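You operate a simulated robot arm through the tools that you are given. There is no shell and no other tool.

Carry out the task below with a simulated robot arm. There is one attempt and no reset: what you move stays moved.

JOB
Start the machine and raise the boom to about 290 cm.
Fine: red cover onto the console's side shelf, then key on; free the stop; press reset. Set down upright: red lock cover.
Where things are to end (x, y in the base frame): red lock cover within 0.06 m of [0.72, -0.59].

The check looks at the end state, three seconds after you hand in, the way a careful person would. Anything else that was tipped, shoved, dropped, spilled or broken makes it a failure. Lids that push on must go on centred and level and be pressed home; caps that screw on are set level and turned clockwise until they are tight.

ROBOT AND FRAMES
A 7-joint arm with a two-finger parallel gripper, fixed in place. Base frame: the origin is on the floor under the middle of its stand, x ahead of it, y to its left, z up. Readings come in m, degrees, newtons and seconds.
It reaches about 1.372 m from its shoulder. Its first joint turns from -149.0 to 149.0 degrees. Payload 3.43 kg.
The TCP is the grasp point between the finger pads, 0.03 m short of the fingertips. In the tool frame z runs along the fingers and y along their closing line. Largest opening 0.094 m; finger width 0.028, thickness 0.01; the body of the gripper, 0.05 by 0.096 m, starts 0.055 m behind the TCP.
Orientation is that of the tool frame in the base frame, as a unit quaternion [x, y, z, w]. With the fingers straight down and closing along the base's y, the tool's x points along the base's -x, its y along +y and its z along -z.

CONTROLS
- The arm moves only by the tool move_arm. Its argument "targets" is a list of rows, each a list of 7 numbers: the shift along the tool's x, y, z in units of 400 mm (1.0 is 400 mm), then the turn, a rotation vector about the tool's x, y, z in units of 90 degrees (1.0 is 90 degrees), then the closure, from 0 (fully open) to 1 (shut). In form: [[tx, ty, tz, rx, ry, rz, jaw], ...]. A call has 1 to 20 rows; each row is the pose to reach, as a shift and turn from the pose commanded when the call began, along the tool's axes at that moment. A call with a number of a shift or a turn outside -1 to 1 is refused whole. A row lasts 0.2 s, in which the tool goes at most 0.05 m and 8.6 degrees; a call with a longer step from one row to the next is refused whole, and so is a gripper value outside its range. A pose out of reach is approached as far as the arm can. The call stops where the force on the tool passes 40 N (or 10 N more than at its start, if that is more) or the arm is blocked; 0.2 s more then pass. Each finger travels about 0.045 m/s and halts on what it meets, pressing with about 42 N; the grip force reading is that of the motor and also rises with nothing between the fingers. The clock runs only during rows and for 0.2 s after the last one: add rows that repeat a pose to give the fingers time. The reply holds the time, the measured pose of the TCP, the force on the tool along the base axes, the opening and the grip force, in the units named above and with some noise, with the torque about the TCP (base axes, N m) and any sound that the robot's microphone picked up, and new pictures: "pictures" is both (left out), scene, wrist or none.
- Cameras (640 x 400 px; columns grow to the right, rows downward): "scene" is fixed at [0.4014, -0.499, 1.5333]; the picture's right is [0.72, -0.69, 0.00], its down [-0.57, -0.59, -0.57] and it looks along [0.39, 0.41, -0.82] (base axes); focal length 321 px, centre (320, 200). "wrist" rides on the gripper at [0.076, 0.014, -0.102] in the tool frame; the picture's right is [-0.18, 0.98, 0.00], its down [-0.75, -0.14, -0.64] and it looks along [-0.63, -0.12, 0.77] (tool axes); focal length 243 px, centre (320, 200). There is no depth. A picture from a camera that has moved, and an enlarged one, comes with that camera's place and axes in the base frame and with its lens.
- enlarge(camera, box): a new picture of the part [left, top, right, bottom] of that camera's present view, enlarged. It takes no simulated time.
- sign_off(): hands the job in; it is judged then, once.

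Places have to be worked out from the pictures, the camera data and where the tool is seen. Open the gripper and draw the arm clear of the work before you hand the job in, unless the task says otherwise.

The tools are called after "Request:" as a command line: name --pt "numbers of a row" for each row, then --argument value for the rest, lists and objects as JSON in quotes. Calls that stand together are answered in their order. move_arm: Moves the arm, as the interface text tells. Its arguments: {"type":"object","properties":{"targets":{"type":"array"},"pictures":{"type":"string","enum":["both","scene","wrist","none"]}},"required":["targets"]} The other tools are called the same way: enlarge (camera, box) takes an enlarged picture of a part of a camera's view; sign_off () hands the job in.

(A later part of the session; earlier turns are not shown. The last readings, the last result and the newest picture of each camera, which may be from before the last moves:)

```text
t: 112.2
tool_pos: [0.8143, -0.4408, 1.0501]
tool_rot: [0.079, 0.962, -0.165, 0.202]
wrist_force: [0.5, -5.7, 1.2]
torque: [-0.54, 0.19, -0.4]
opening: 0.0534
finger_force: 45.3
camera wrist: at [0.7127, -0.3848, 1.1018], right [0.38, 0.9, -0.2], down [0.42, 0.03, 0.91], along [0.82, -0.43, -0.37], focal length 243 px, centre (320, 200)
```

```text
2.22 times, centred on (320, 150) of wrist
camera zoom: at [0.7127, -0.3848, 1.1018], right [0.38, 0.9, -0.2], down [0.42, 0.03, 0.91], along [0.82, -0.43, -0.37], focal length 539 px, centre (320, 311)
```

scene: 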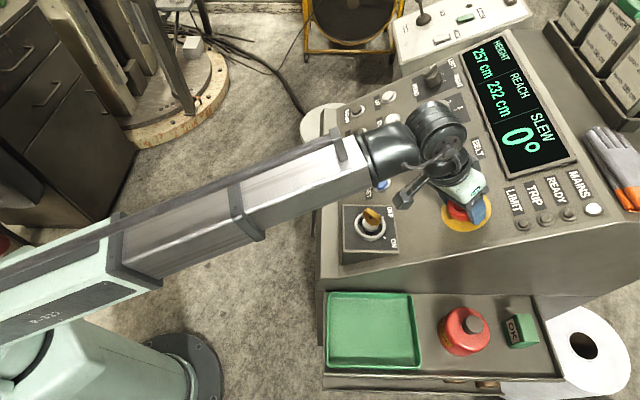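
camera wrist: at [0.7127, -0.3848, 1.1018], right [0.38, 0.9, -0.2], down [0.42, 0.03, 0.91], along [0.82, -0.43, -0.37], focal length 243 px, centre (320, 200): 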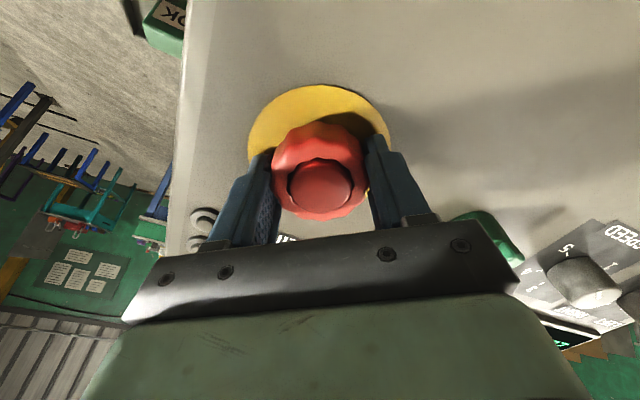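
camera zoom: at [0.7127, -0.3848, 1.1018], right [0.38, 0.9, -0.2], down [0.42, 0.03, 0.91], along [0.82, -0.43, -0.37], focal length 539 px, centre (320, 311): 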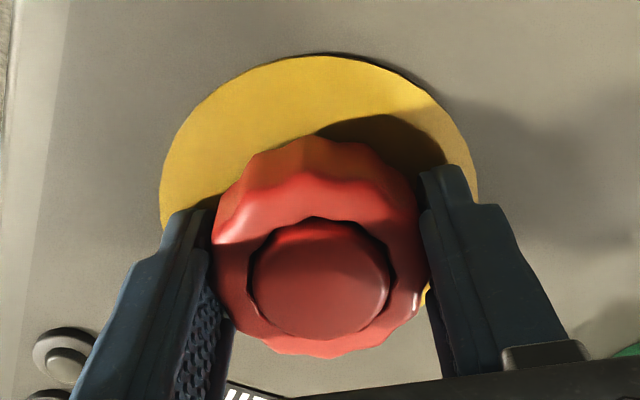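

Gripped at 53 mm. Now I twist clockwise about 25°, watching torque and sound.

Request:
move_arm --pt "0 0 0 0 0 0.008 1" --pt "0 0 0 0 0 0.02 1" --pt "0 0 0 0 0 0.036 1" --pt "0 0 0 0 0 0.052 1" --pt "0 0 0 0 0 0.07 1" --pt "0 0 0 0 0 0.088 1" --pt "0 0 0 0 0 0.106 1" --pt "0 0 0 0 0 0.124 1" --pt "0 0 0 0 0 0.142 1" --pt "0 0 0 0 0 0.16 1" --pt "0 0 0 0 0 0.178 1" --pt "0 0 0 0 0 0.196 1" --pt "0 0 0 0 0 0.214 1" --pt "0 0 0 0 0 0.232 1" --pt "0 0 0 0 0 0.25 1" --pt "0 0 0 0 0 0.268 1" --pt "0 0 0 0 0 0.28 1"

Request:
enlarge --camera "wrist" --box '[210, 60, 430, 240]'

Request:
enlarge --camera "scene" --box '[450, 20, 610, 230]'

```text
t: 115.8
tool_pos: [0.8151, -0.4409, 1.0508]
tool_rot: [0.288, 0.922, -0.117, 0.233]
wrist_force: [-1.9, -8.9, -0.1]
torque: [-1.02, -0.5, -0.19]
opening: 0.0528
finger_force: 45.1
camera wrist: at [0.7319, -0.357, 1.0987], right [0.71, 0.71, 0.01], down [0.23, -0.25, 0.94], along [0.67, -0.66, -0.34], focal length 243 px, centre (320, 200)
```

scene: 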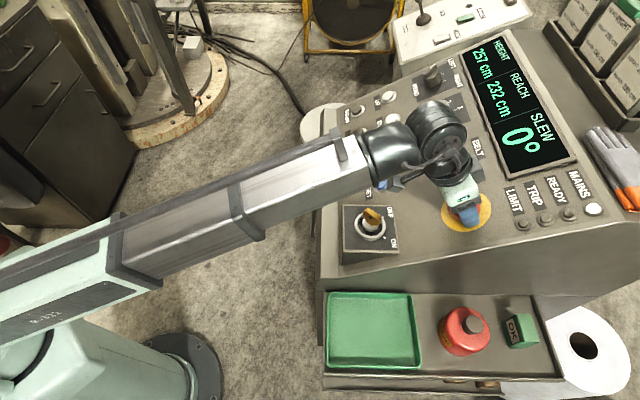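
wrist: 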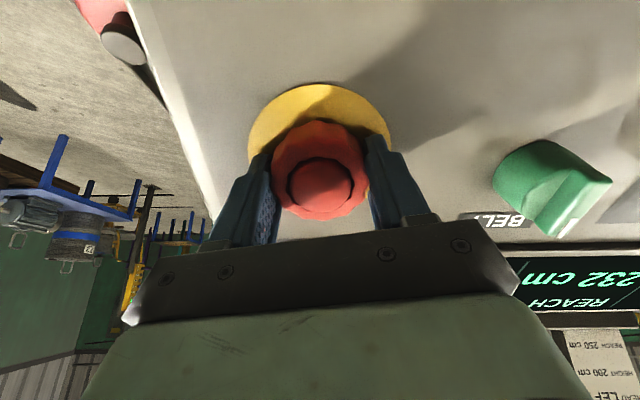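

```text
2.22 times, centred on (320, 150) of wrist
camera zoom: at [0.7319, -0.357, 1.0987], right [0.71, 0.71, 0.01], down [0.23, -0.25, 0.94], along [0.67, -0.66, -0.34], focal length 539 px, centre (320, 311)
```

zoom: 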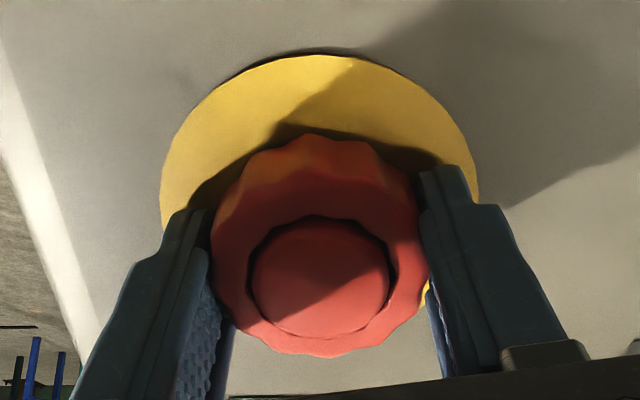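

```text
1.90 times, centred on (530, 125) of scene
camera zoom: at [0.4014, -0.499, 1.5333], right [0.72, -0.69, 0.0], down [-0.57, -0.59, -0.57], along [0.39, 0.41, -0.82], focal length 612 px, centre (-80, 343)
```

zoom: 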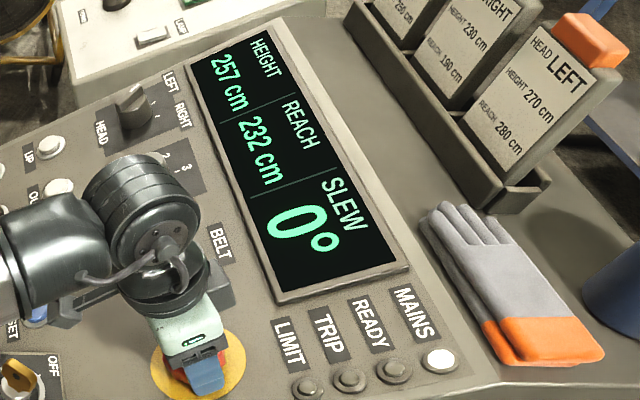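

The collar seems to turn with the fingers and nothing has popped yet. I continue clockwise another ~28°.

Request:
move_arm --pt "0 0 0 0 0 0.008 1" --pt "0 0 0 0 0 0.02 1" --pt "0 0 0 0 0 0.036 1" --pt "0 0 0 0 0 0.052 1" --pt "0 0 0 0 0 0.07 1" --pt "0 0 0 0 0 0.088 1" --pt "0 0 0 0 0 0.106 1" --pt "0 0 0 0 0 0.124 1" --pt "0 0 0 0 0 0.142 1" --pt "0 0 0 0 0 0.16 1" --pt "0 0 0 0 0 0.178 1" --pt "0 0 0 0 0 0.196 1" --pt "0 0 0 0 0 0.214 1" --pt "0 0 0 0 0 0.232 1" --pt "0 0 0 0 0 0.25 1" --pt "0 0 0 0 0 0.268 1" --pt "0 0 0 0 0 0.286 1" --pt "0 0 0 0 0 0.304 1" --pt "0 0 0 0 0 0.312 1"

Request:
enlarge --camera "wrist" --box '[210, 60, 430, 240]'

Request:
enlarge --camera "scene" --box '[440, 150, 610, 240]'

```text
t: 119.8
tool_pos: [0.8158, -0.4409, 1.0515]
tool_rot: [0.503, 0.824, -0.056, 0.256]
wrist_force: [1.9, -6.4, 13.3]
torque: [-0.92, -0.68, -0.09]
opening: 0.0528
finger_force: 45.3
camera wrist: at [0.7632, -0.3366, 1.1042], right [0.91, 0.33, 0.25], down [-0.08, -0.45, 0.89], along [0.41, -0.83, -0.38], focal length 243 px, centre (320, 200)
```

scene: 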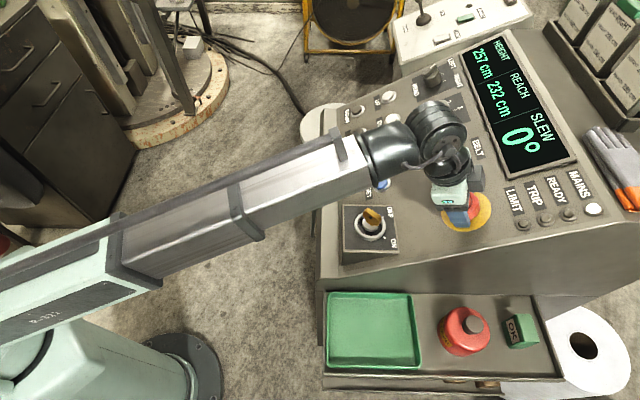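
wrist: 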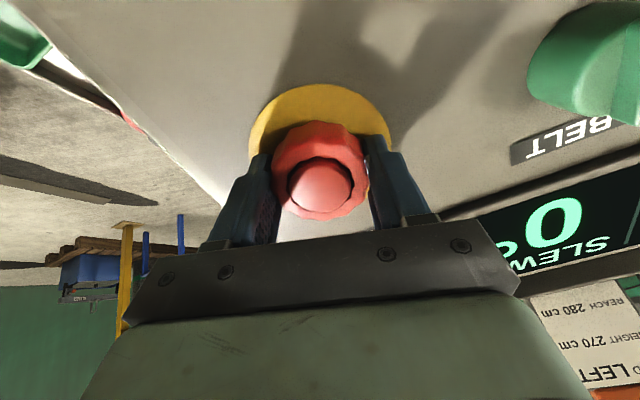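

```text
2.22 times, centred on (320, 150) of wrist
camera zoom: at [0.7632, -0.3366, 1.1042], right [0.91, 0.33, 0.25], down [-0.08, -0.45, 0.89], along [0.41, -0.83, -0.38], focal length 539 px, centre (320, 311)
```

zoom: 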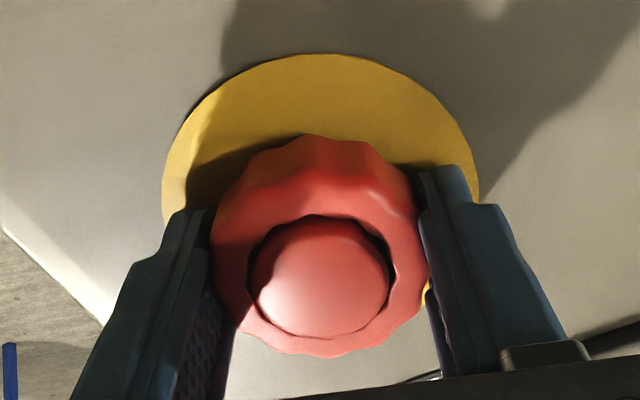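

```text
3.76 times, centred on (525, 195) of scene
camera zoom: at [0.4014, -0.499, 1.5333], right [0.72, -0.69, 0.0], down [-0.57, -0.59, -0.57], along [0.39, 0.41, -0.82], focal length 1210 px, centre (-452, 219)
```

zoom: 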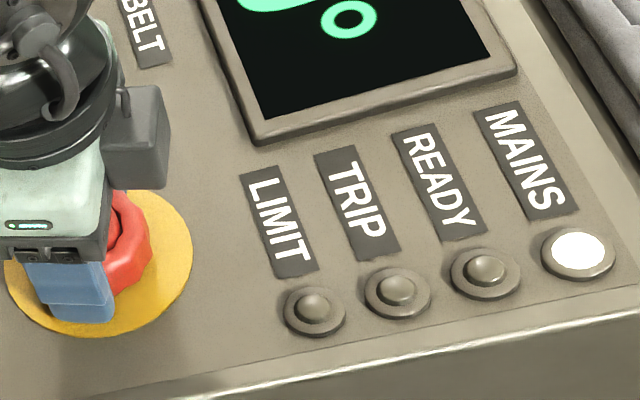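

The collar has turned ~53° with the fingers, and there's now an outward push of ~9 N, as if the button wants to pop up. I back off 6 mm along the axis while still holding to let it rise.

Request:
move_arm --pt "0 0 -0.003 0 0 0 1" --pt "0 0 -0.006 0 0 0 1" --pt "0 0 -0.009 0 0 0 1" --pt "0 0 -0.012 0 0 0 1" --pt "0 0 -0.015 0 0 0 1"

Request:
enlarge --camera "wrist" --box '[210, 60, 430, 240]'

Request:
enlarge --camera "scene" --box '[430, 150, 520, 240]'

```text
t: 121.0
tool_pos: [0.8132, -0.4385, 1.0542]
tool_rot: [0.503, 0.824, -0.057, 0.254]
wrist_force: [4.7, -8.6, 11.3]
torque: [-0.18, 0.02, -0.09]
opening: 0.0529
finger_force: 44.2
camera wrist: at [0.7613, -0.3347, 1.1087], right [0.91, 0.33, 0.25], down [-0.08, -0.45, 0.89], along [0.41, -0.83, -0.38], focal length 243 px, centre (320, 200)
```

scene: 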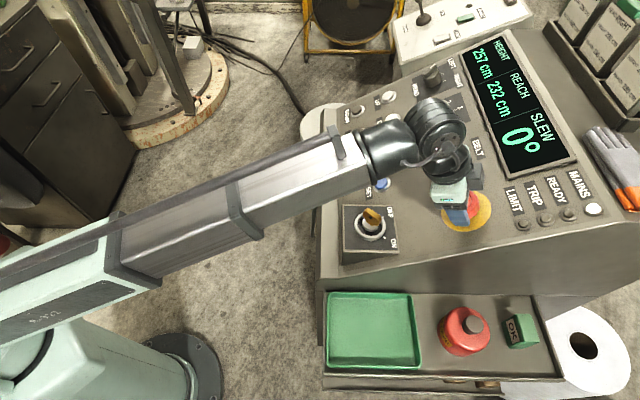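
wrist: 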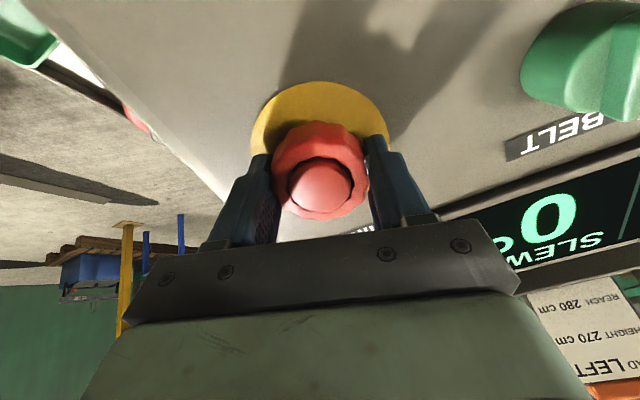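

```text
2.22 times, centred on (320, 150) of wrist
camera zoom: at [0.7613, -0.3347, 1.1087], right [0.91, 0.33, 0.25], down [-0.08, -0.45, 0.89], along [0.41, -0.83, -0.38], focal length 539 px, centre (320, 311)
```

zoom: 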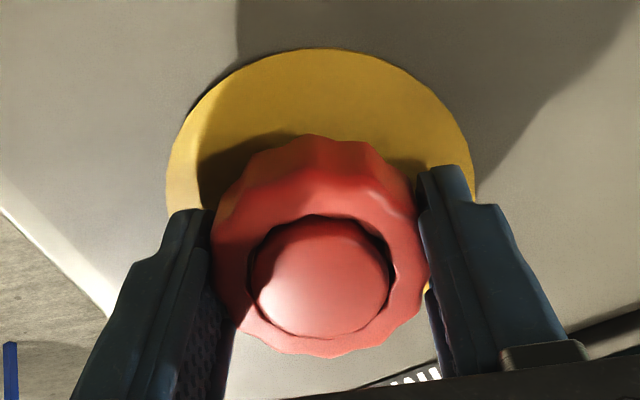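

```text
4.44 times, centred on (475, 195) of scene
camera zoom: at [0.4014, -0.499, 1.5333], right [0.72, -0.69, 0.0], down [-0.57, -0.59, -0.57], along [0.39, 0.41, -0.82], focal length 1428 px, centre (-369, 222)
```

zoom: 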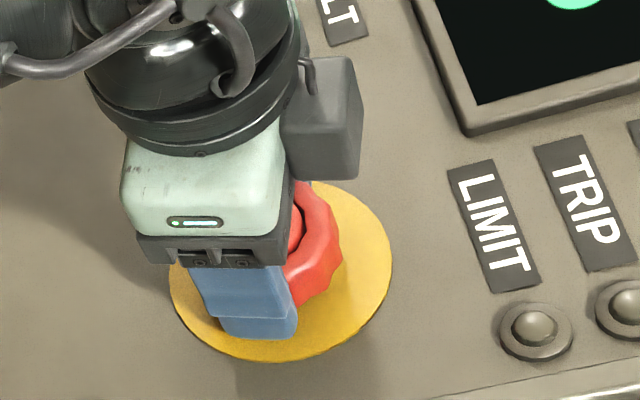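

The button rose with the fingers, so it is released. I open and back away along the axis to inspect it.

Request:
move_arm --pt "0 0 0 0 0 0 0.5" --pt "0 0 0 0 0 0 0" --pt "0 0 0 0 0 0 0" --pt "0 0 0 0 0 0 0" --pt "0 0 -0.01 0 0 0 0" --pt "0 0 -0.03 0 0 0 0" --pt "0 0 -0.055 0 0 0 0" --pt "0 0 -0.08 0 0 0 0" --pt "0 0 -0.105 0 0 0 0" --pt "0 0 -0.13 0 0 0 0" --pt "0 0 -0.155 0 0 0 0" --pt "0 0 -0.18 0 0 0 0" --pt "0 0 -0.2 0 0 0 0"

Request:
enlarge --camera "scene" --box '[435, 175, 500, 240]'

Request:
enlarge --camera "wrist" --box '[210, 40, 430, 220]'

Request:
enlarge --camera "scene" --box '[500, 165, 610, 235]'

```text
t: 123.8
tool_pos: [0.7848, -0.4091, 1.1236]
tool_rot: [0.502, 0.824, -0.056, 0.255]
wrist_force: [-0.6, 0.0, 0.5]
torque: [0.02, -0.04, 0.02]
opening: 0.0941
finger_force: 0.0
camera wrist: at [0.7321, -0.3055, 1.1775], right [0.91, 0.33, 0.25], down [-0.08, -0.45, 0.89], along [0.41, -0.83, -0.38], focal length 243 px, centre (320, 200)
```

scene: 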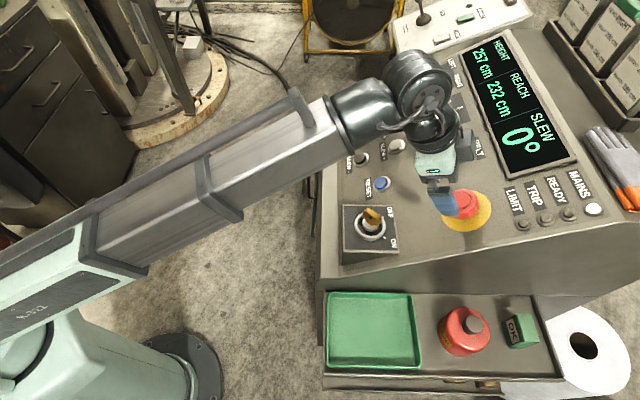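
wrist: 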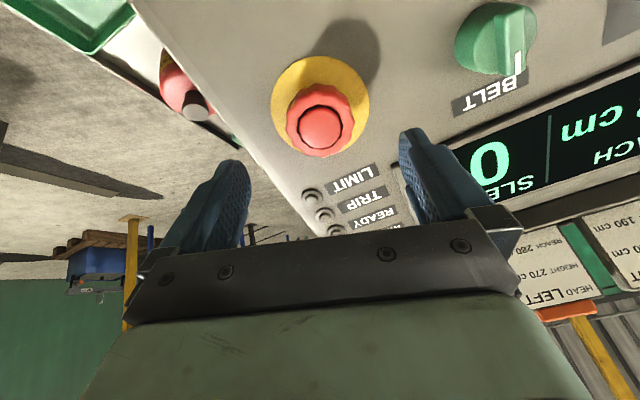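

```text
6.15 times, centred on (468, 208) of scene
camera zoom: at [0.4014, -0.499, 1.5333], right [0.72, -0.69, 0.0], down [-0.57, -0.59, -0.57], along [0.39, 0.41, -0.82], focal length 1977 px, centre (-588, 154)
```

zoom: 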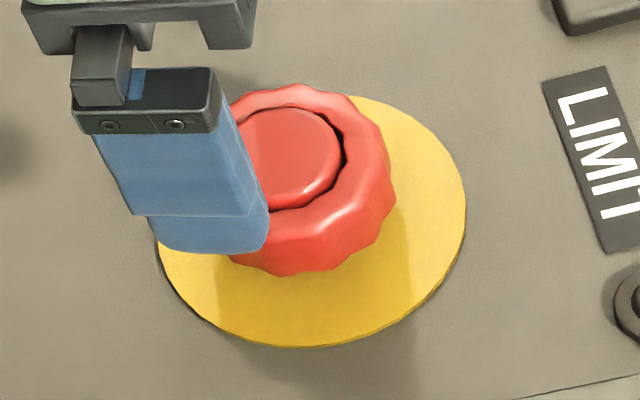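

```text
2.22 times, centred on (320, 130) of wrist
camera zoom: at [0.7321, -0.3055, 1.1775], right [0.91, 0.33, 0.25], down [-0.08, -0.45, 0.89], along [0.41, -0.83, -0.38], focal length 539 px, centre (320, 356)
```

zoom: 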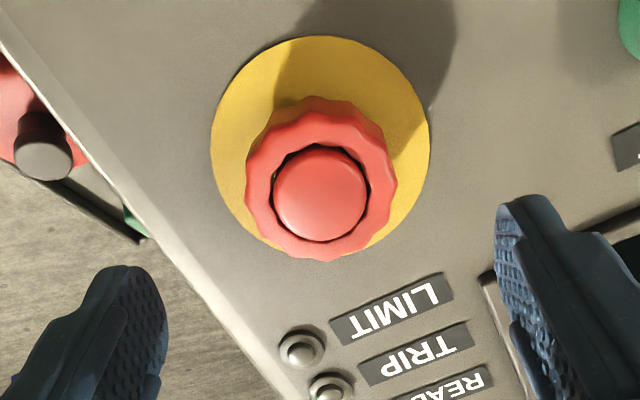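

```text
5.71 times, centred on (555, 200) of scene
camera zoom: at [0.4014, -0.499, 1.5333], right [0.72, -0.69, 0.0], down [-0.57, -0.59, -0.57], along [0.39, 0.41, -0.82], focal length 1836 px, centre (-1023, 200)
```

zoom: 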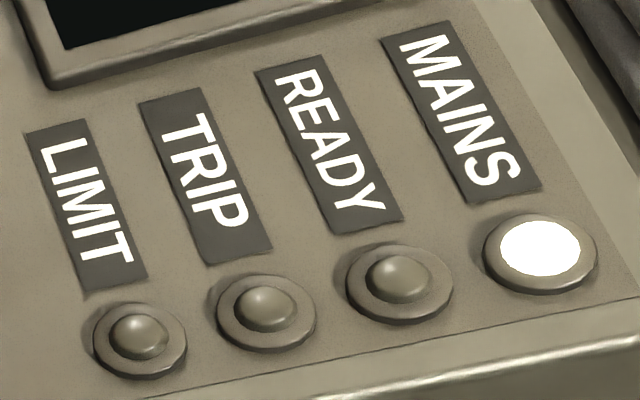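

The button's collar now sits ~6 mm further out: the stop is freed. Next I carry the closed fingers over to the RESET button, staying above the panel.

Request:
move_arm --pt "0.008 0.003 -0.003 0 0 -0.004 0.3" --pt "0.024 0.009 -0.006 0 0 -0.012 0.6" --pt "0.048 0.0175 -0.01 0 0 -0.024 1" --pt "0.075 0.0273 -0.013 0 0 -0.037 1" --pt "0.102 0.0372 -0.016 0 0 -0.05 1" --pt "0.129 0.047 -0.019 0 0 -0.063 1" --pt "0.156 0.0569 -0.021 0 0 -0.076 1" --pt "0.183 0.0667 -0.023 0 0 -0.089 1" --pt "0.21 0.0765 -0.025 0 0 -0.102 1" --pt "0.237 0.0864 -0.027 0 0 -0.115 1" --pt "0.264 0.0962 -0.029 0 0 -0.128 1" --pt "0.291 0.106 -0.031 0 0 -0.141 1" --pt "0.318 0.1159 -0.033 0 0 -0.154 1" --pt "0.345 0.1257 -0.035 0 0 -0.167 1" --pt "0.372 0.1356 -0.037 0 0 -0.18 1" --pt "0.399 0.1454 -0.0385 0 0 -0.193 1" --pt "0.424 0.1545 -0.04 0 0 -0.204 1" --pt "0.444 0.1618 -0.0408 0 0 -0.213 1" --pt "0.456 0.166 -0.0408 0 0 -0.219 1" --pt "0.461 0.168 -0.0408 0 0 -0.222 1"

Request:
enlarge --camera "wrist" --box '[210, 40, 430, 220]'

Request:
enlarge --camera "scene" --box '[340, 140, 440, 240]'

```text
t: 128.0
tool_pos: [0.7683, -0.224, 1.061]
tool_rot: [0.353, 0.899, -0.101, 0.241]
wrist_force: [-0.1, 0.2, -0.6]
torque: [-0.04, 0.0, -0.02]
opening: 0.0
finger_force: 32.8
camera wrist: at [0.6934, -0.133, 1.1095], right [0.79, 0.61, 0.08], down [0.15, -0.32, 0.94], along [0.6, -0.72, -0.34], focal length 243 px, centre (320, 200)
```

scene: 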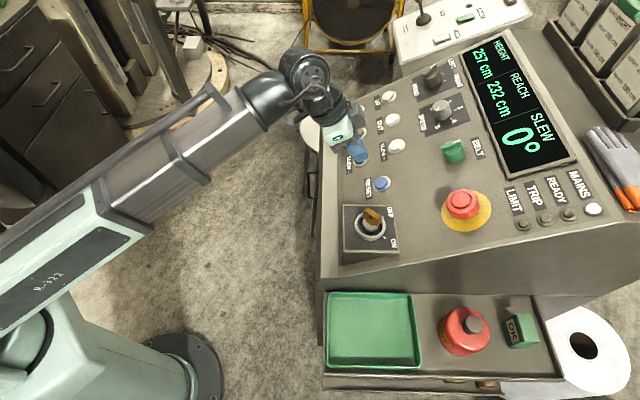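
wrist: 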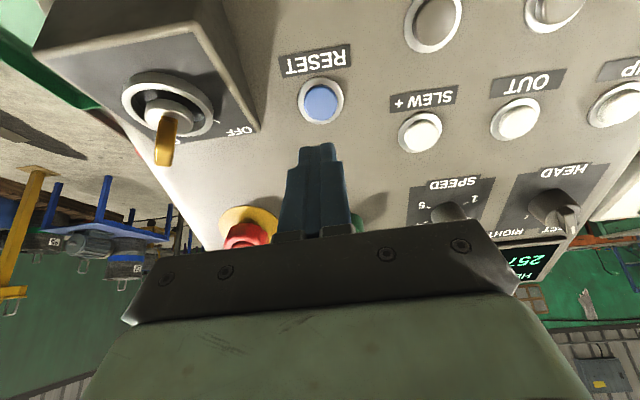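

```text
2.22 times, centred on (320, 130) of wrist
camera zoom: at [0.6934, -0.133, 1.1095], right [0.79, 0.61, 0.08], down [0.15, -0.32, 0.94], along [0.6, -0.72, -0.34], focal length 539 px, centre (320, 356)
```

zoom: 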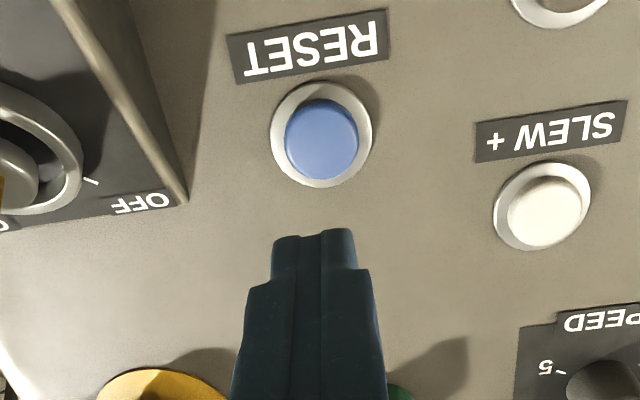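

```text
4.00 times, centred on (390, 190) of scene
camera zoom: at [0.4014, -0.499, 1.5333], right [0.72, -0.69, 0.0], down [-0.57, -0.59, -0.57], along [0.39, 0.41, -0.82], focal length 1285 px, centre (40, 240)
```

zoom: 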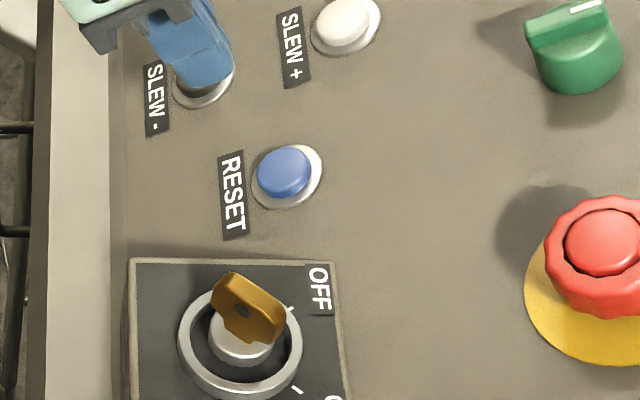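

The tool axis lines up with RESET at ~0.107 m ahead of the fingertips. I advance 9 cm along the axis, then inspect.

Request:
move_arm --pt "0 0.003 0.012 0 0 0 1" --pt "0 0.006 0.035 0 0 0 1" --pt "0 0.006 0.062 0 0 0 1" --pt "0 0.006 0.09 0 0 0 1" --pt "0 0.006 0.118 0 0 0 1" --pt "0 0.006 0.146 0 0 0 1" --pt "0 0.006 0.174 0 0 0 1" --pt "0 0.006 0.2 0 0 0 1" --pt "0 0.006 0.217 0 0 0 1" --pt "0 0.006 0.225 0 0 0 1"

Request:
enlarge --camera "wrist" --box '[210, 60, 430, 240]'

Request:
enlarge --camera "scene" --box '[340, 140, 440, 240]'

```text
t: 130.2
tool_pos: [0.8037, -0.2543, 0.983]
tool_rot: [0.352, 0.899, -0.099, 0.24]
wrist_force: [-0.1, -0.2, 0.1]
torque: [0.02, -0.01, -0.02]
opening: 0.0001
finger_force: 32.9
camera wrist: at [0.7284, -0.1628, 1.0328], right [0.79, 0.61, 0.08], down [0.15, -0.32, 0.94], along [0.6, -0.72, -0.34], focal length 243 px, centre (320, 200)
```

scene: 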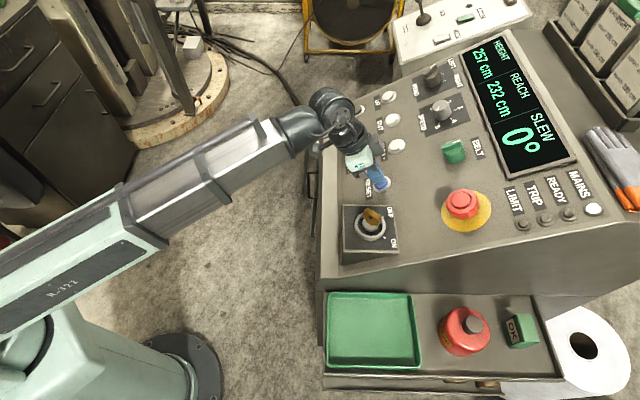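
wrist: 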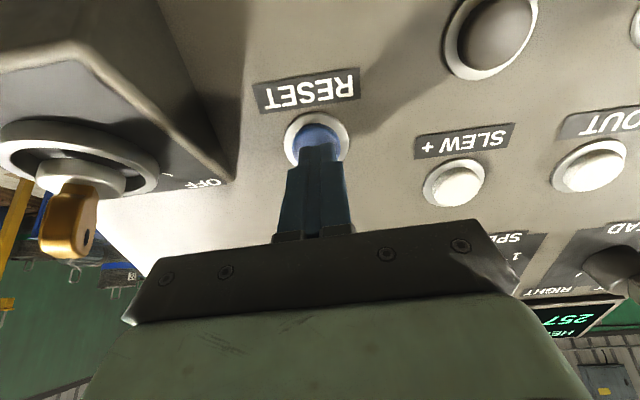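

```text
2.22 times, centred on (320, 150) of wrist
camera zoom: at [0.7284, -0.1628, 1.0328], right [0.79, 0.61, 0.08], down [0.15, -0.32, 0.94], along [0.6, -0.72, -0.34], focal length 539 px, centre (320, 311)
```

zoom: 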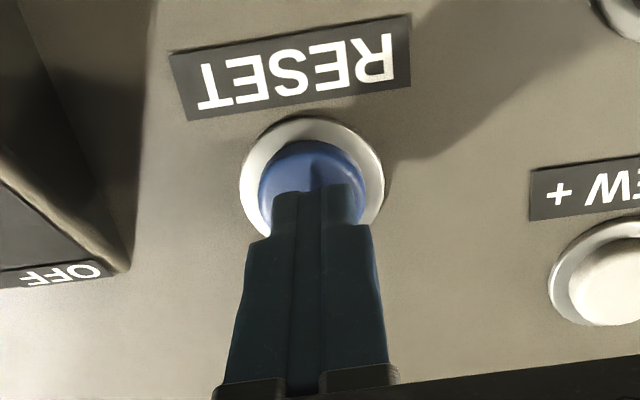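

```text
4.00 times, centred on (390, 190) of scene
camera zoom: at [0.4014, -0.499, 1.5333], right [0.72, -0.69, 0.0], down [-0.57, -0.59, -0.57], along [0.39, 0.41, -0.82], focal length 1285 px, centre (40, 240)
```

zoom: 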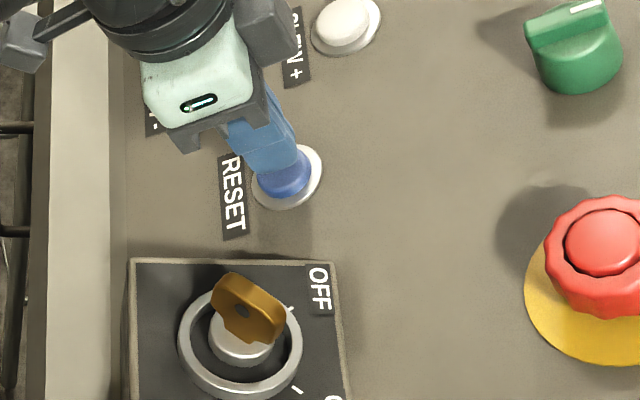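

Aligned with RESET and not yet touching. I press forward slowly, up to 18 mm; the call stops if force gets high.

Request:
move_arm --pt "0 0 0.005 0 0 0 1" --pt "0 0 0.01 0 0 0 1" --pt "0 0 0.015 0 0 0 1" --pt "0 0 0.02 0 0 0 1" --pt "0 0 0.025 0 0 0 1" --pt "0 0 0.03 0 0 0 1" --pt "0 0 0.035 0 0 0 1" --pictures "scene"

Request:
enlarge --camera "scene" --box '[500, 165, 610, 235]'

Request:
enlarge --camera "wrist" --box '[210, 60, 430, 240]'

```text
t: 131.8
tool_pos: [0.8062, -0.2577, 0.9727]
tool_rot: [0.352, 0.898, -0.1, 0.243]
wrist_force: [-6.8, 10.8, 23.7]
torque: [-0.3, -0.35, 0.01]
opening: 0.0
finger_force: 32.9
heard: click
```

scene: 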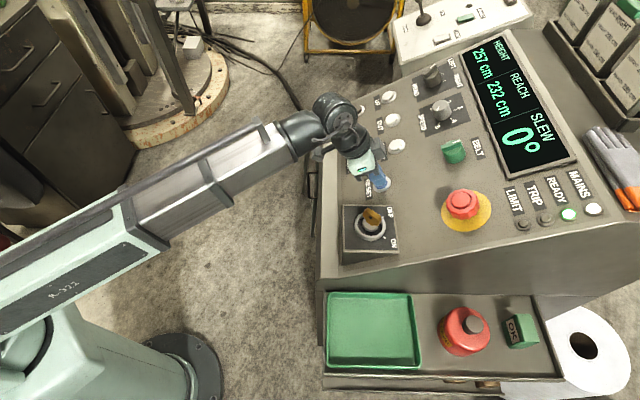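

```text
5.71 times, centred on (555, 200) of scene
camera zoom: at [0.4014, -0.499, 1.5333], right [0.72, -0.69, 0.0], down [-0.57, -0.59, -0.57], along [0.39, 0.41, -0.82], focal length 1836 px, centre (-1023, 200)
```

zoom: 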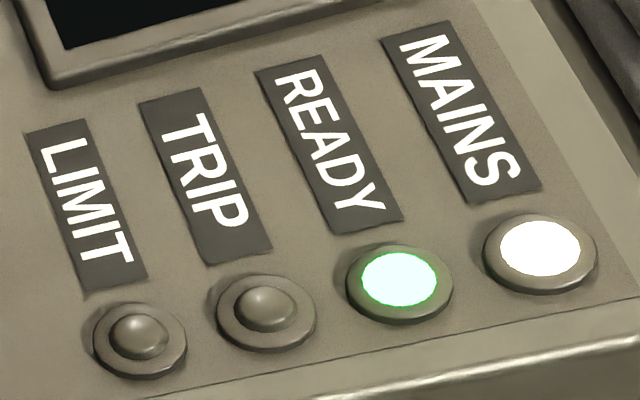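

```text
2.22 times, centred on (320, 150) of wrist
camera zoom: at [0.732, -0.167, 1.022], right [0.79, 0.61, 0.08], down [0.15, -0.32, 0.94], along [0.6, -0.72, -0.34], focal length 539 px, centre (320, 311)
```

zoom: 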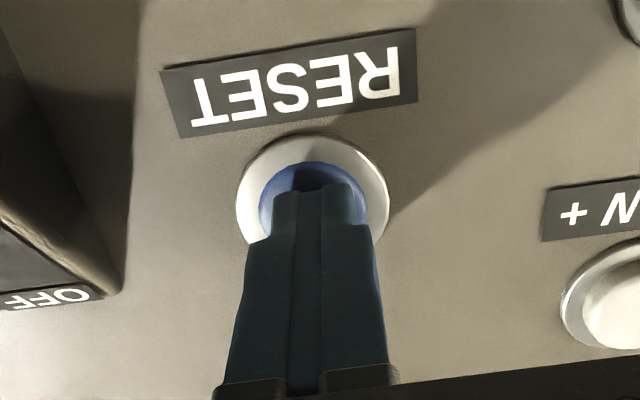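

A click, and the READY lamp is lit green. I back away along the axis and begin moving left over the panel toward the UP button.

Request:
move_arm --pt "0 0 -0.01 0 0 0 1" --pt "0 0 -0.03 0 0 0 1" --pt "0 0 -0.06 0 0 0 1" --pt "0 0 -0.09 0 0 0 1" --pt "0 0 -0.12 0 0 0 1" --pt "0 0 -0.15 0 0 0 1" --pt "0 0 -0.18 0 0 0 1" --pt "-0.002 0.01 -0.205 0 0 0 1" --pt "-0.006 0.03 -0.219 0 0 0 1" --pt "-0.012 0.06 -0.219 0 0 0 1" --pt "-0.018 0.09 -0.219 0 0 0 1" --pt "-0.024 0.12 -0.219 0 0 0 1" --pt "-0.03 0.15 -0.219 0 0 0 1" --pt "-0.036 0.18 -0.219 0 0 0 1" --pt "-0.042 0.21 -0.219 0 0 0 1" --pt "-0.048 0.24 -0.219 0 0 0 1" --pt "-0.055 0.27 -0.219 0 0 0 1" --pt "-0.061 0.3 -0.219 0 0 0 1" --pt "-0.066 0.325 -0.219 0 0 0 1" --pt "-0.069 0.34 -0.219 0 0 0 1"

```text
t: 136.0
tool_pos: [0.8865, -0.1452, 1.0597]
tool_rot: [0.353, 0.899, -0.1, 0.24]
wrist_force: [-0.1, -0.2, 0.5]
torque: [0.01, 0.03, -0.02]
opening: 0.0003
finger_force: 32.6
camera wrist: at [0.8111, -0.0543, 1.1088], right [0.79, 0.61, 0.08], down [0.15, -0.32, 0.94], along [0.6, -0.72, -0.34], focal length 243 px, centre (320, 200)
```

scene: 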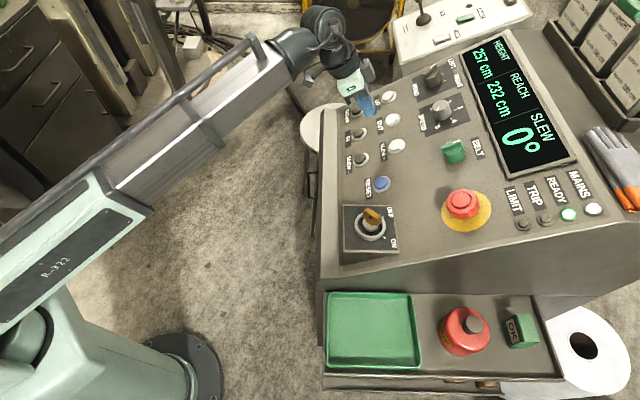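
wrist: 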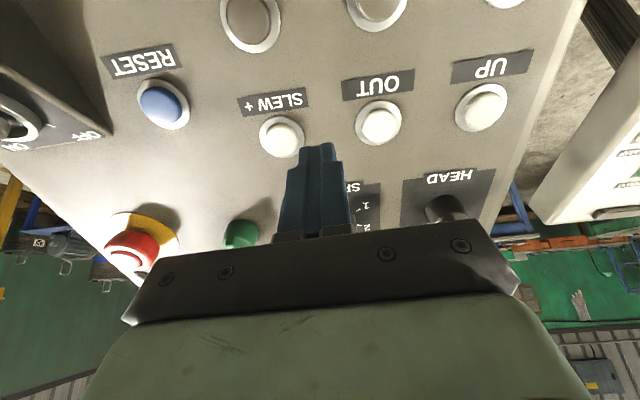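

UP triangulates to about (1.047,-0.096,0.970). I continue left to hover ~9 cm above it along the panel normal.

Request:
move_arm --pt "-0.002 0.01 0 0 0 0 1" --pt "-0.006 0.03 0 0 0 0 1" --pt "-0.012 0.06 0 0 0 0 1" --pt "-0.018 0.09 -0.001 0 0 0 1" --pt "-0.023 0.12 -0.001 0 0 0 1" --pt "-0.029 0.15 -0.001 0 0 0 1" --pt "-0.035 0.18 -0.002 0 0 0 1" --pt "-0.041 0.21 -0.002 0 0 0 1" --pt "-0.047 0.24 -0.002 0 0 0 1" --pt "-0.053 0.27 -0.003 0 0 0 1" --pt "-0.059 0.3 -0.003 0 0 0 1" --pt "-0.064 0.33 -0.003 0 0 0 1" --pt "-0.069 0.353 -0.003 0 0 0 1" --pt "-0.071 0.365 -0.003 0 0 0 1"

Request:
enlarge --camera "wrist" --box '[210, 40, 430, 220]'

```text
t: 139.0
tool_pos: [1.0044, -0.0553, 1.0729]
tool_rot: [0.352, 0.899, -0.1, 0.241]
wrist_force: [-0.3, -0.4, -0.6]
torque: [0.0, -0.05, 0.04]
opening: 0.0
finger_force: 33.1
camera wrist: at [0.929, 0.0366, 1.1228], right [0.79, 0.61, 0.08], down [0.15, -0.32, 0.94], along [0.6, -0.72, -0.34], focal length 243 px, centre (320, 200)
```

scene: 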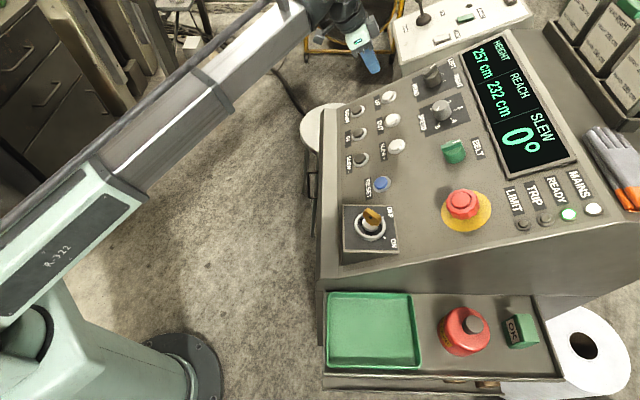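
wrist: 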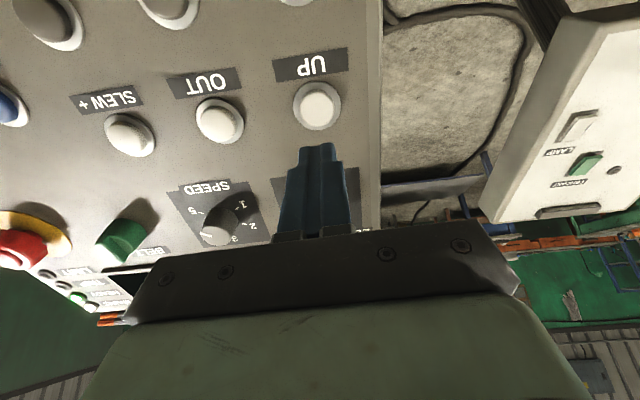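

```text
2.22 times, centred on (320, 130) of wrist
camera zoom: at [0.929, 0.0366, 1.1228], right [0.79, 0.61, 0.08], down [0.15, -0.32, 0.94], along [0.6, -0.72, -0.34], focal length 539 px, centre (320, 356)
```

zoom: 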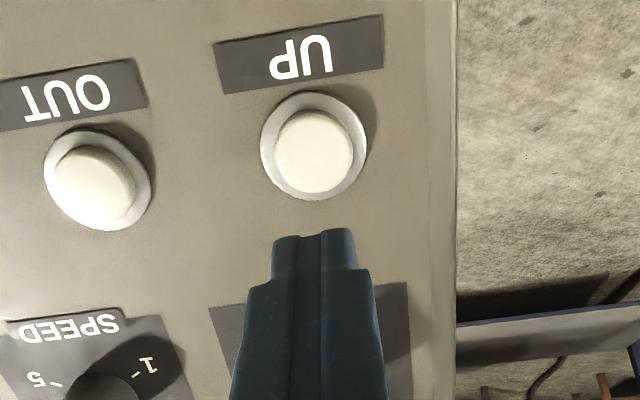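

Well aligned with UP. I advance 7.5 cm, stopping ~1 cm short of the button.

Request:
move_arm --pt "0 0 0.01 0 0 0 1" --pt "0 0 0.03 0 0 0 1" --pt "0 0 0.055 0 0 0 1" --pt "0 0 0.08 0 0 0 1" --pt "0 0 0.105 0 0 0 1" --pt "0 0 0.13 0 0 0 1" --pt "0 0 0.155 0 0 0 1" --pt "0 0 0.173 0 0 0 1" --pt "0 0 0.183 0 0 0 1" --pt "0 0 0.1875 0 0 0 1"

Request:
enlarge --camera "wrist" --box '[210, 60, 430, 240]'

Request:
enlarge --camera "scene" --box '[340, 60, 440, 160]'

```text
t: 141.2
tool_pos: [1.0323, -0.0801, 1.0094]
tool_rot: [0.353, 0.898, -0.1, 0.241]
wrist_force: [0.9, 0.0, 0.2]
torque: [0.01, -0.03, 0.01]
opening: 0.0
finger_force: 32.6
camera wrist: at [0.9564, 0.0105, 1.058], right [0.79, 0.61, 0.08], down [0.15, -0.32, 0.94], along [0.6, -0.72, -0.34], focal length 243 px, centre (320, 200)
```

scene: 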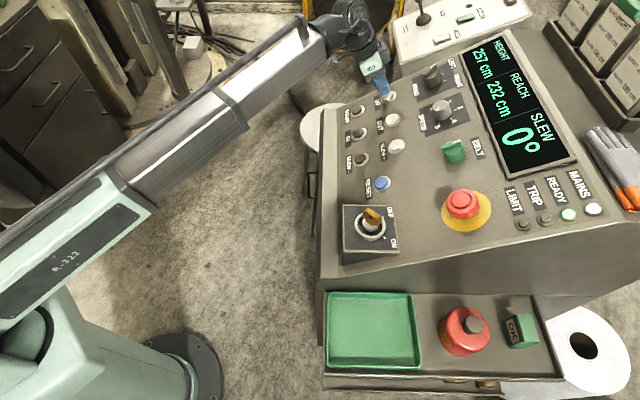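
wrist: 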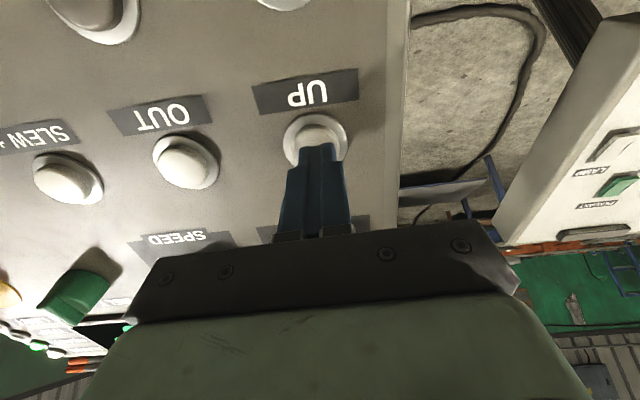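

```text
2.22 times, centred on (320, 150) of wrist
camera zoom: at [0.9564, 0.0105, 1.058], right [0.79, 0.61, 0.08], down [0.15, -0.32, 0.94], along [0.6, -0.72, -0.34], focal length 539 px, centre (320, 311)
```

zoom: 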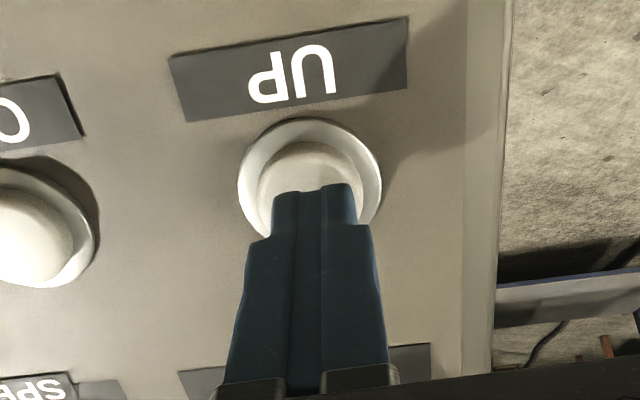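

```text
4.00 times, centred on (390, 110) of scene
camera zoom: at [0.4014, -0.499, 1.5333], right [0.72, -0.69, 0.0], down [-0.57, -0.59, -0.57], along [0.39, 0.41, -0.82], focal length 1285 px, centre (40, 560)
```

zoom: 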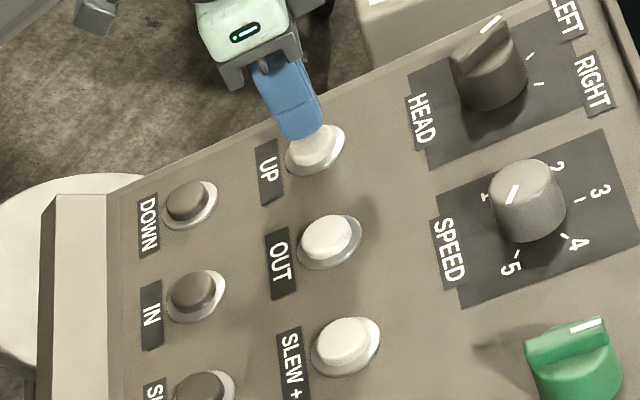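

Same geometry as RESET at this stage; SPEED is at 1. I press in slowly by 12 mm and read the display.

Request:
move_arm --pt "0 0 0.006 0 0 0 1" --pt "0 0 0.012 0 0 0 1" --pt "0 0 0.018 0 0 0 1" --pt "0 0 0.024 0 0 0 1" --pt "0 0 0.03 0 0 0 1" --pictures "scene"

Request:
enlarge --camera "scene" --box '[455, 30, 595, 180]'

```text
t: 142.4
tool_pos: [1.035, -0.0845, 1.0]
tool_rot: [0.354, 0.898, -0.1, 0.241]
wrist_force: [-0.2, -0.3, 3.0]
torque: [-0.14, -0.05, -0.02]
opening: 0.0
finger_force: 32.6
heard: click
```

scene: 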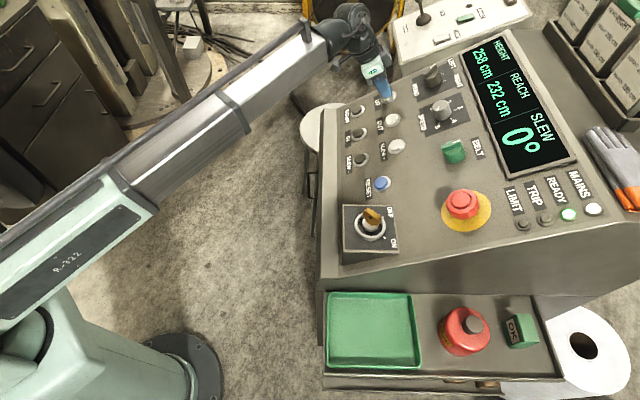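

```text
2.67 times, centred on (525, 105) of scene
camera zoom: at [0.4014, -0.499, 1.5333], right [0.72, -0.69, 0.0], down [-0.57, -0.59, -0.57], along [0.39, 0.41, -0.82], focal length 857 px, centre (-227, 453)
```

zoom: 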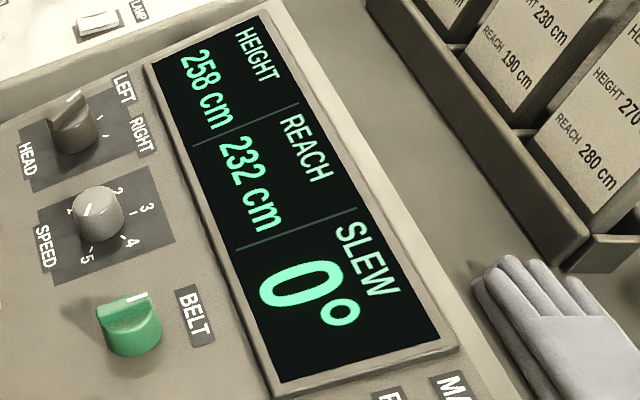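

The click came and HEIGHT ticked to 258: UP works. I hold for about 1 second to measure the rate.

Request:
move_arm --pt "0 0 0 0 0 0 1" --pt "0 0 0 0 0 0 1" --pt "0 0 0 0 0 0 1" --pt "0 0 0 0 0 0 1" --pictures "none"

Request:
enlarge --camera "scene" --box '[455, 30, 595, 180]'

```text
t: 143.4
tool_pos: [1.0349, -0.0839, 0.9982]
tool_rot: [0.353, 0.899, -0.1, 0.241]
wrist_force: [-0.8, -0.7, 4.4]
torque: [-0.07, -0.02, 0.06]
opening: 0.0
finger_force: 32.7
```

```text
2.67 times, centred on (525, 105) of scene
camera zoom: at [0.4014, -0.499, 1.5333], right [0.72, -0.69, 0.0], down [-0.57, -0.59, -0.57], along [0.39, 0.41, -0.82], focal length 857 px, centre (-227, 453)
```

zoom: 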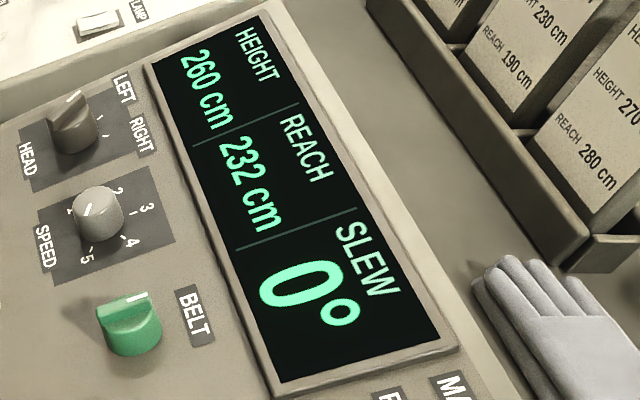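

About 2 cm/s. I hold UP for ~4 seconds.

Request:
move_arm --pt "0 0 0 0 0 0 1" --pt "0 0 0 0 0 0 1" --pt "0 0 0 0 0 0 1" --pt "0 0 0 0 0 0 1" --pt "0 0 0 0 0 0 1" --pt "0 0 0 0 0 0 1" --pt "0 0 0 0 0 0 1" --pt "0 0 0 0 0 0 1" --pt "0 0 0 0 0 0 1" --pt "0 0 0 0 0 0 1" --pt "0 0 0 0 0 0 1" --pt "0 0 0 0 0 0 1" --pt "0 0 0 0 0 0 1" --pt "0 0 0 0 0 0 1" --pt "0 0 0 0 0 0 1" --pt "0 0 0 0 0 0 1" --pt "0 0 0 0 0 0 1" --pt "0 0 0 0 0 0 1" --pt "0 0 0 0 0 0 1" --pt "0 0 0 0 0 0 1" --pictures "none"

Request:
enlarge --camera "scene" --box '[455, 30, 595, 180]'

```text
t: 147.6
tool_pos: [1.0355, -0.0846, 0.9984]
tool_rot: [0.353, 0.899, -0.099, 0.24]
wrist_force: [-0.7, 1.3, 2.6]
torque: [-0.02, -0.06, -0.01]
opening: 0.0
finger_force: 33.5
```

```text
2.67 times, centred on (525, 105) of scene
camera zoom: at [0.4014, -0.499, 1.5333], right [0.72, -0.69, 0.0], down [-0.57, -0.59, -0.57], along [0.39, 0.41, -0.82], focal length 857 px, centre (-227, 453)
```

zoom: 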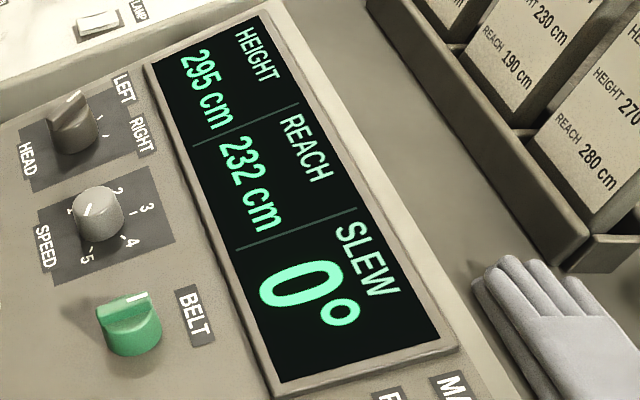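

HEIGHT jumped to 295 — the lift accelerates when held. I release immediately.

Request:
move_arm --pt "0 0 -0.04 0 0 0 1" --pt "0 0 -0.08 0 0 0 1" --pictures "none"

Request:
enlarge --camera "scene" --box '[455, 30, 595, 180]'

Request:
enlarge --camera "scene" --box '[500, 165, 610, 235]'

```text
t: 148.2
tool_pos: [1.0233, -0.0745, 1.0254]
tool_rot: [0.352, 0.899, -0.099, 0.241]
wrist_force: [0.5, 0.3, 0.1]
torque: [0.0, -0.02, 0.02]
opening: 0.0
finger_force: 32.9
```

```text
2.67 times, centred on (525, 105) of scene
camera zoom: at [0.4014, -0.499, 1.5333], right [0.72, -0.69, 0.0], down [-0.57, -0.59, -0.57], along [0.39, 0.41, -0.82], focal length 857 px, centre (-227, 453)
```

zoom: 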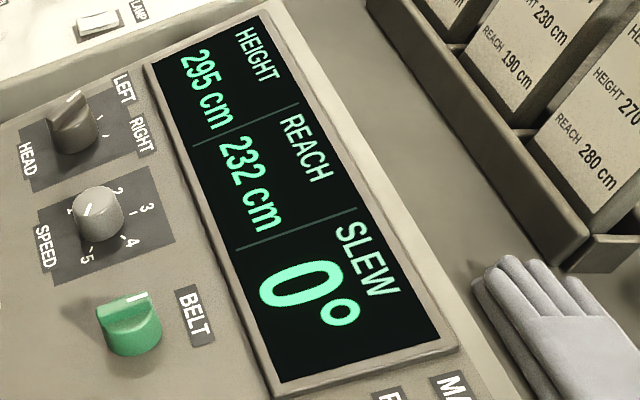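

```text
5.71 times, centred on (555, 200) of scene
camera zoom: at [0.4014, -0.499, 1.5333], right [0.72, -0.69, 0.0], down [-0.57, -0.59, -0.57], along [0.39, 0.41, -0.82], focal length 1836 px, centre (-1023, 200)
```

zoom: 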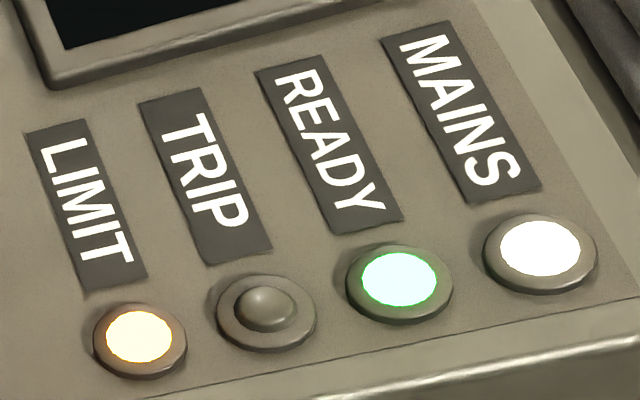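

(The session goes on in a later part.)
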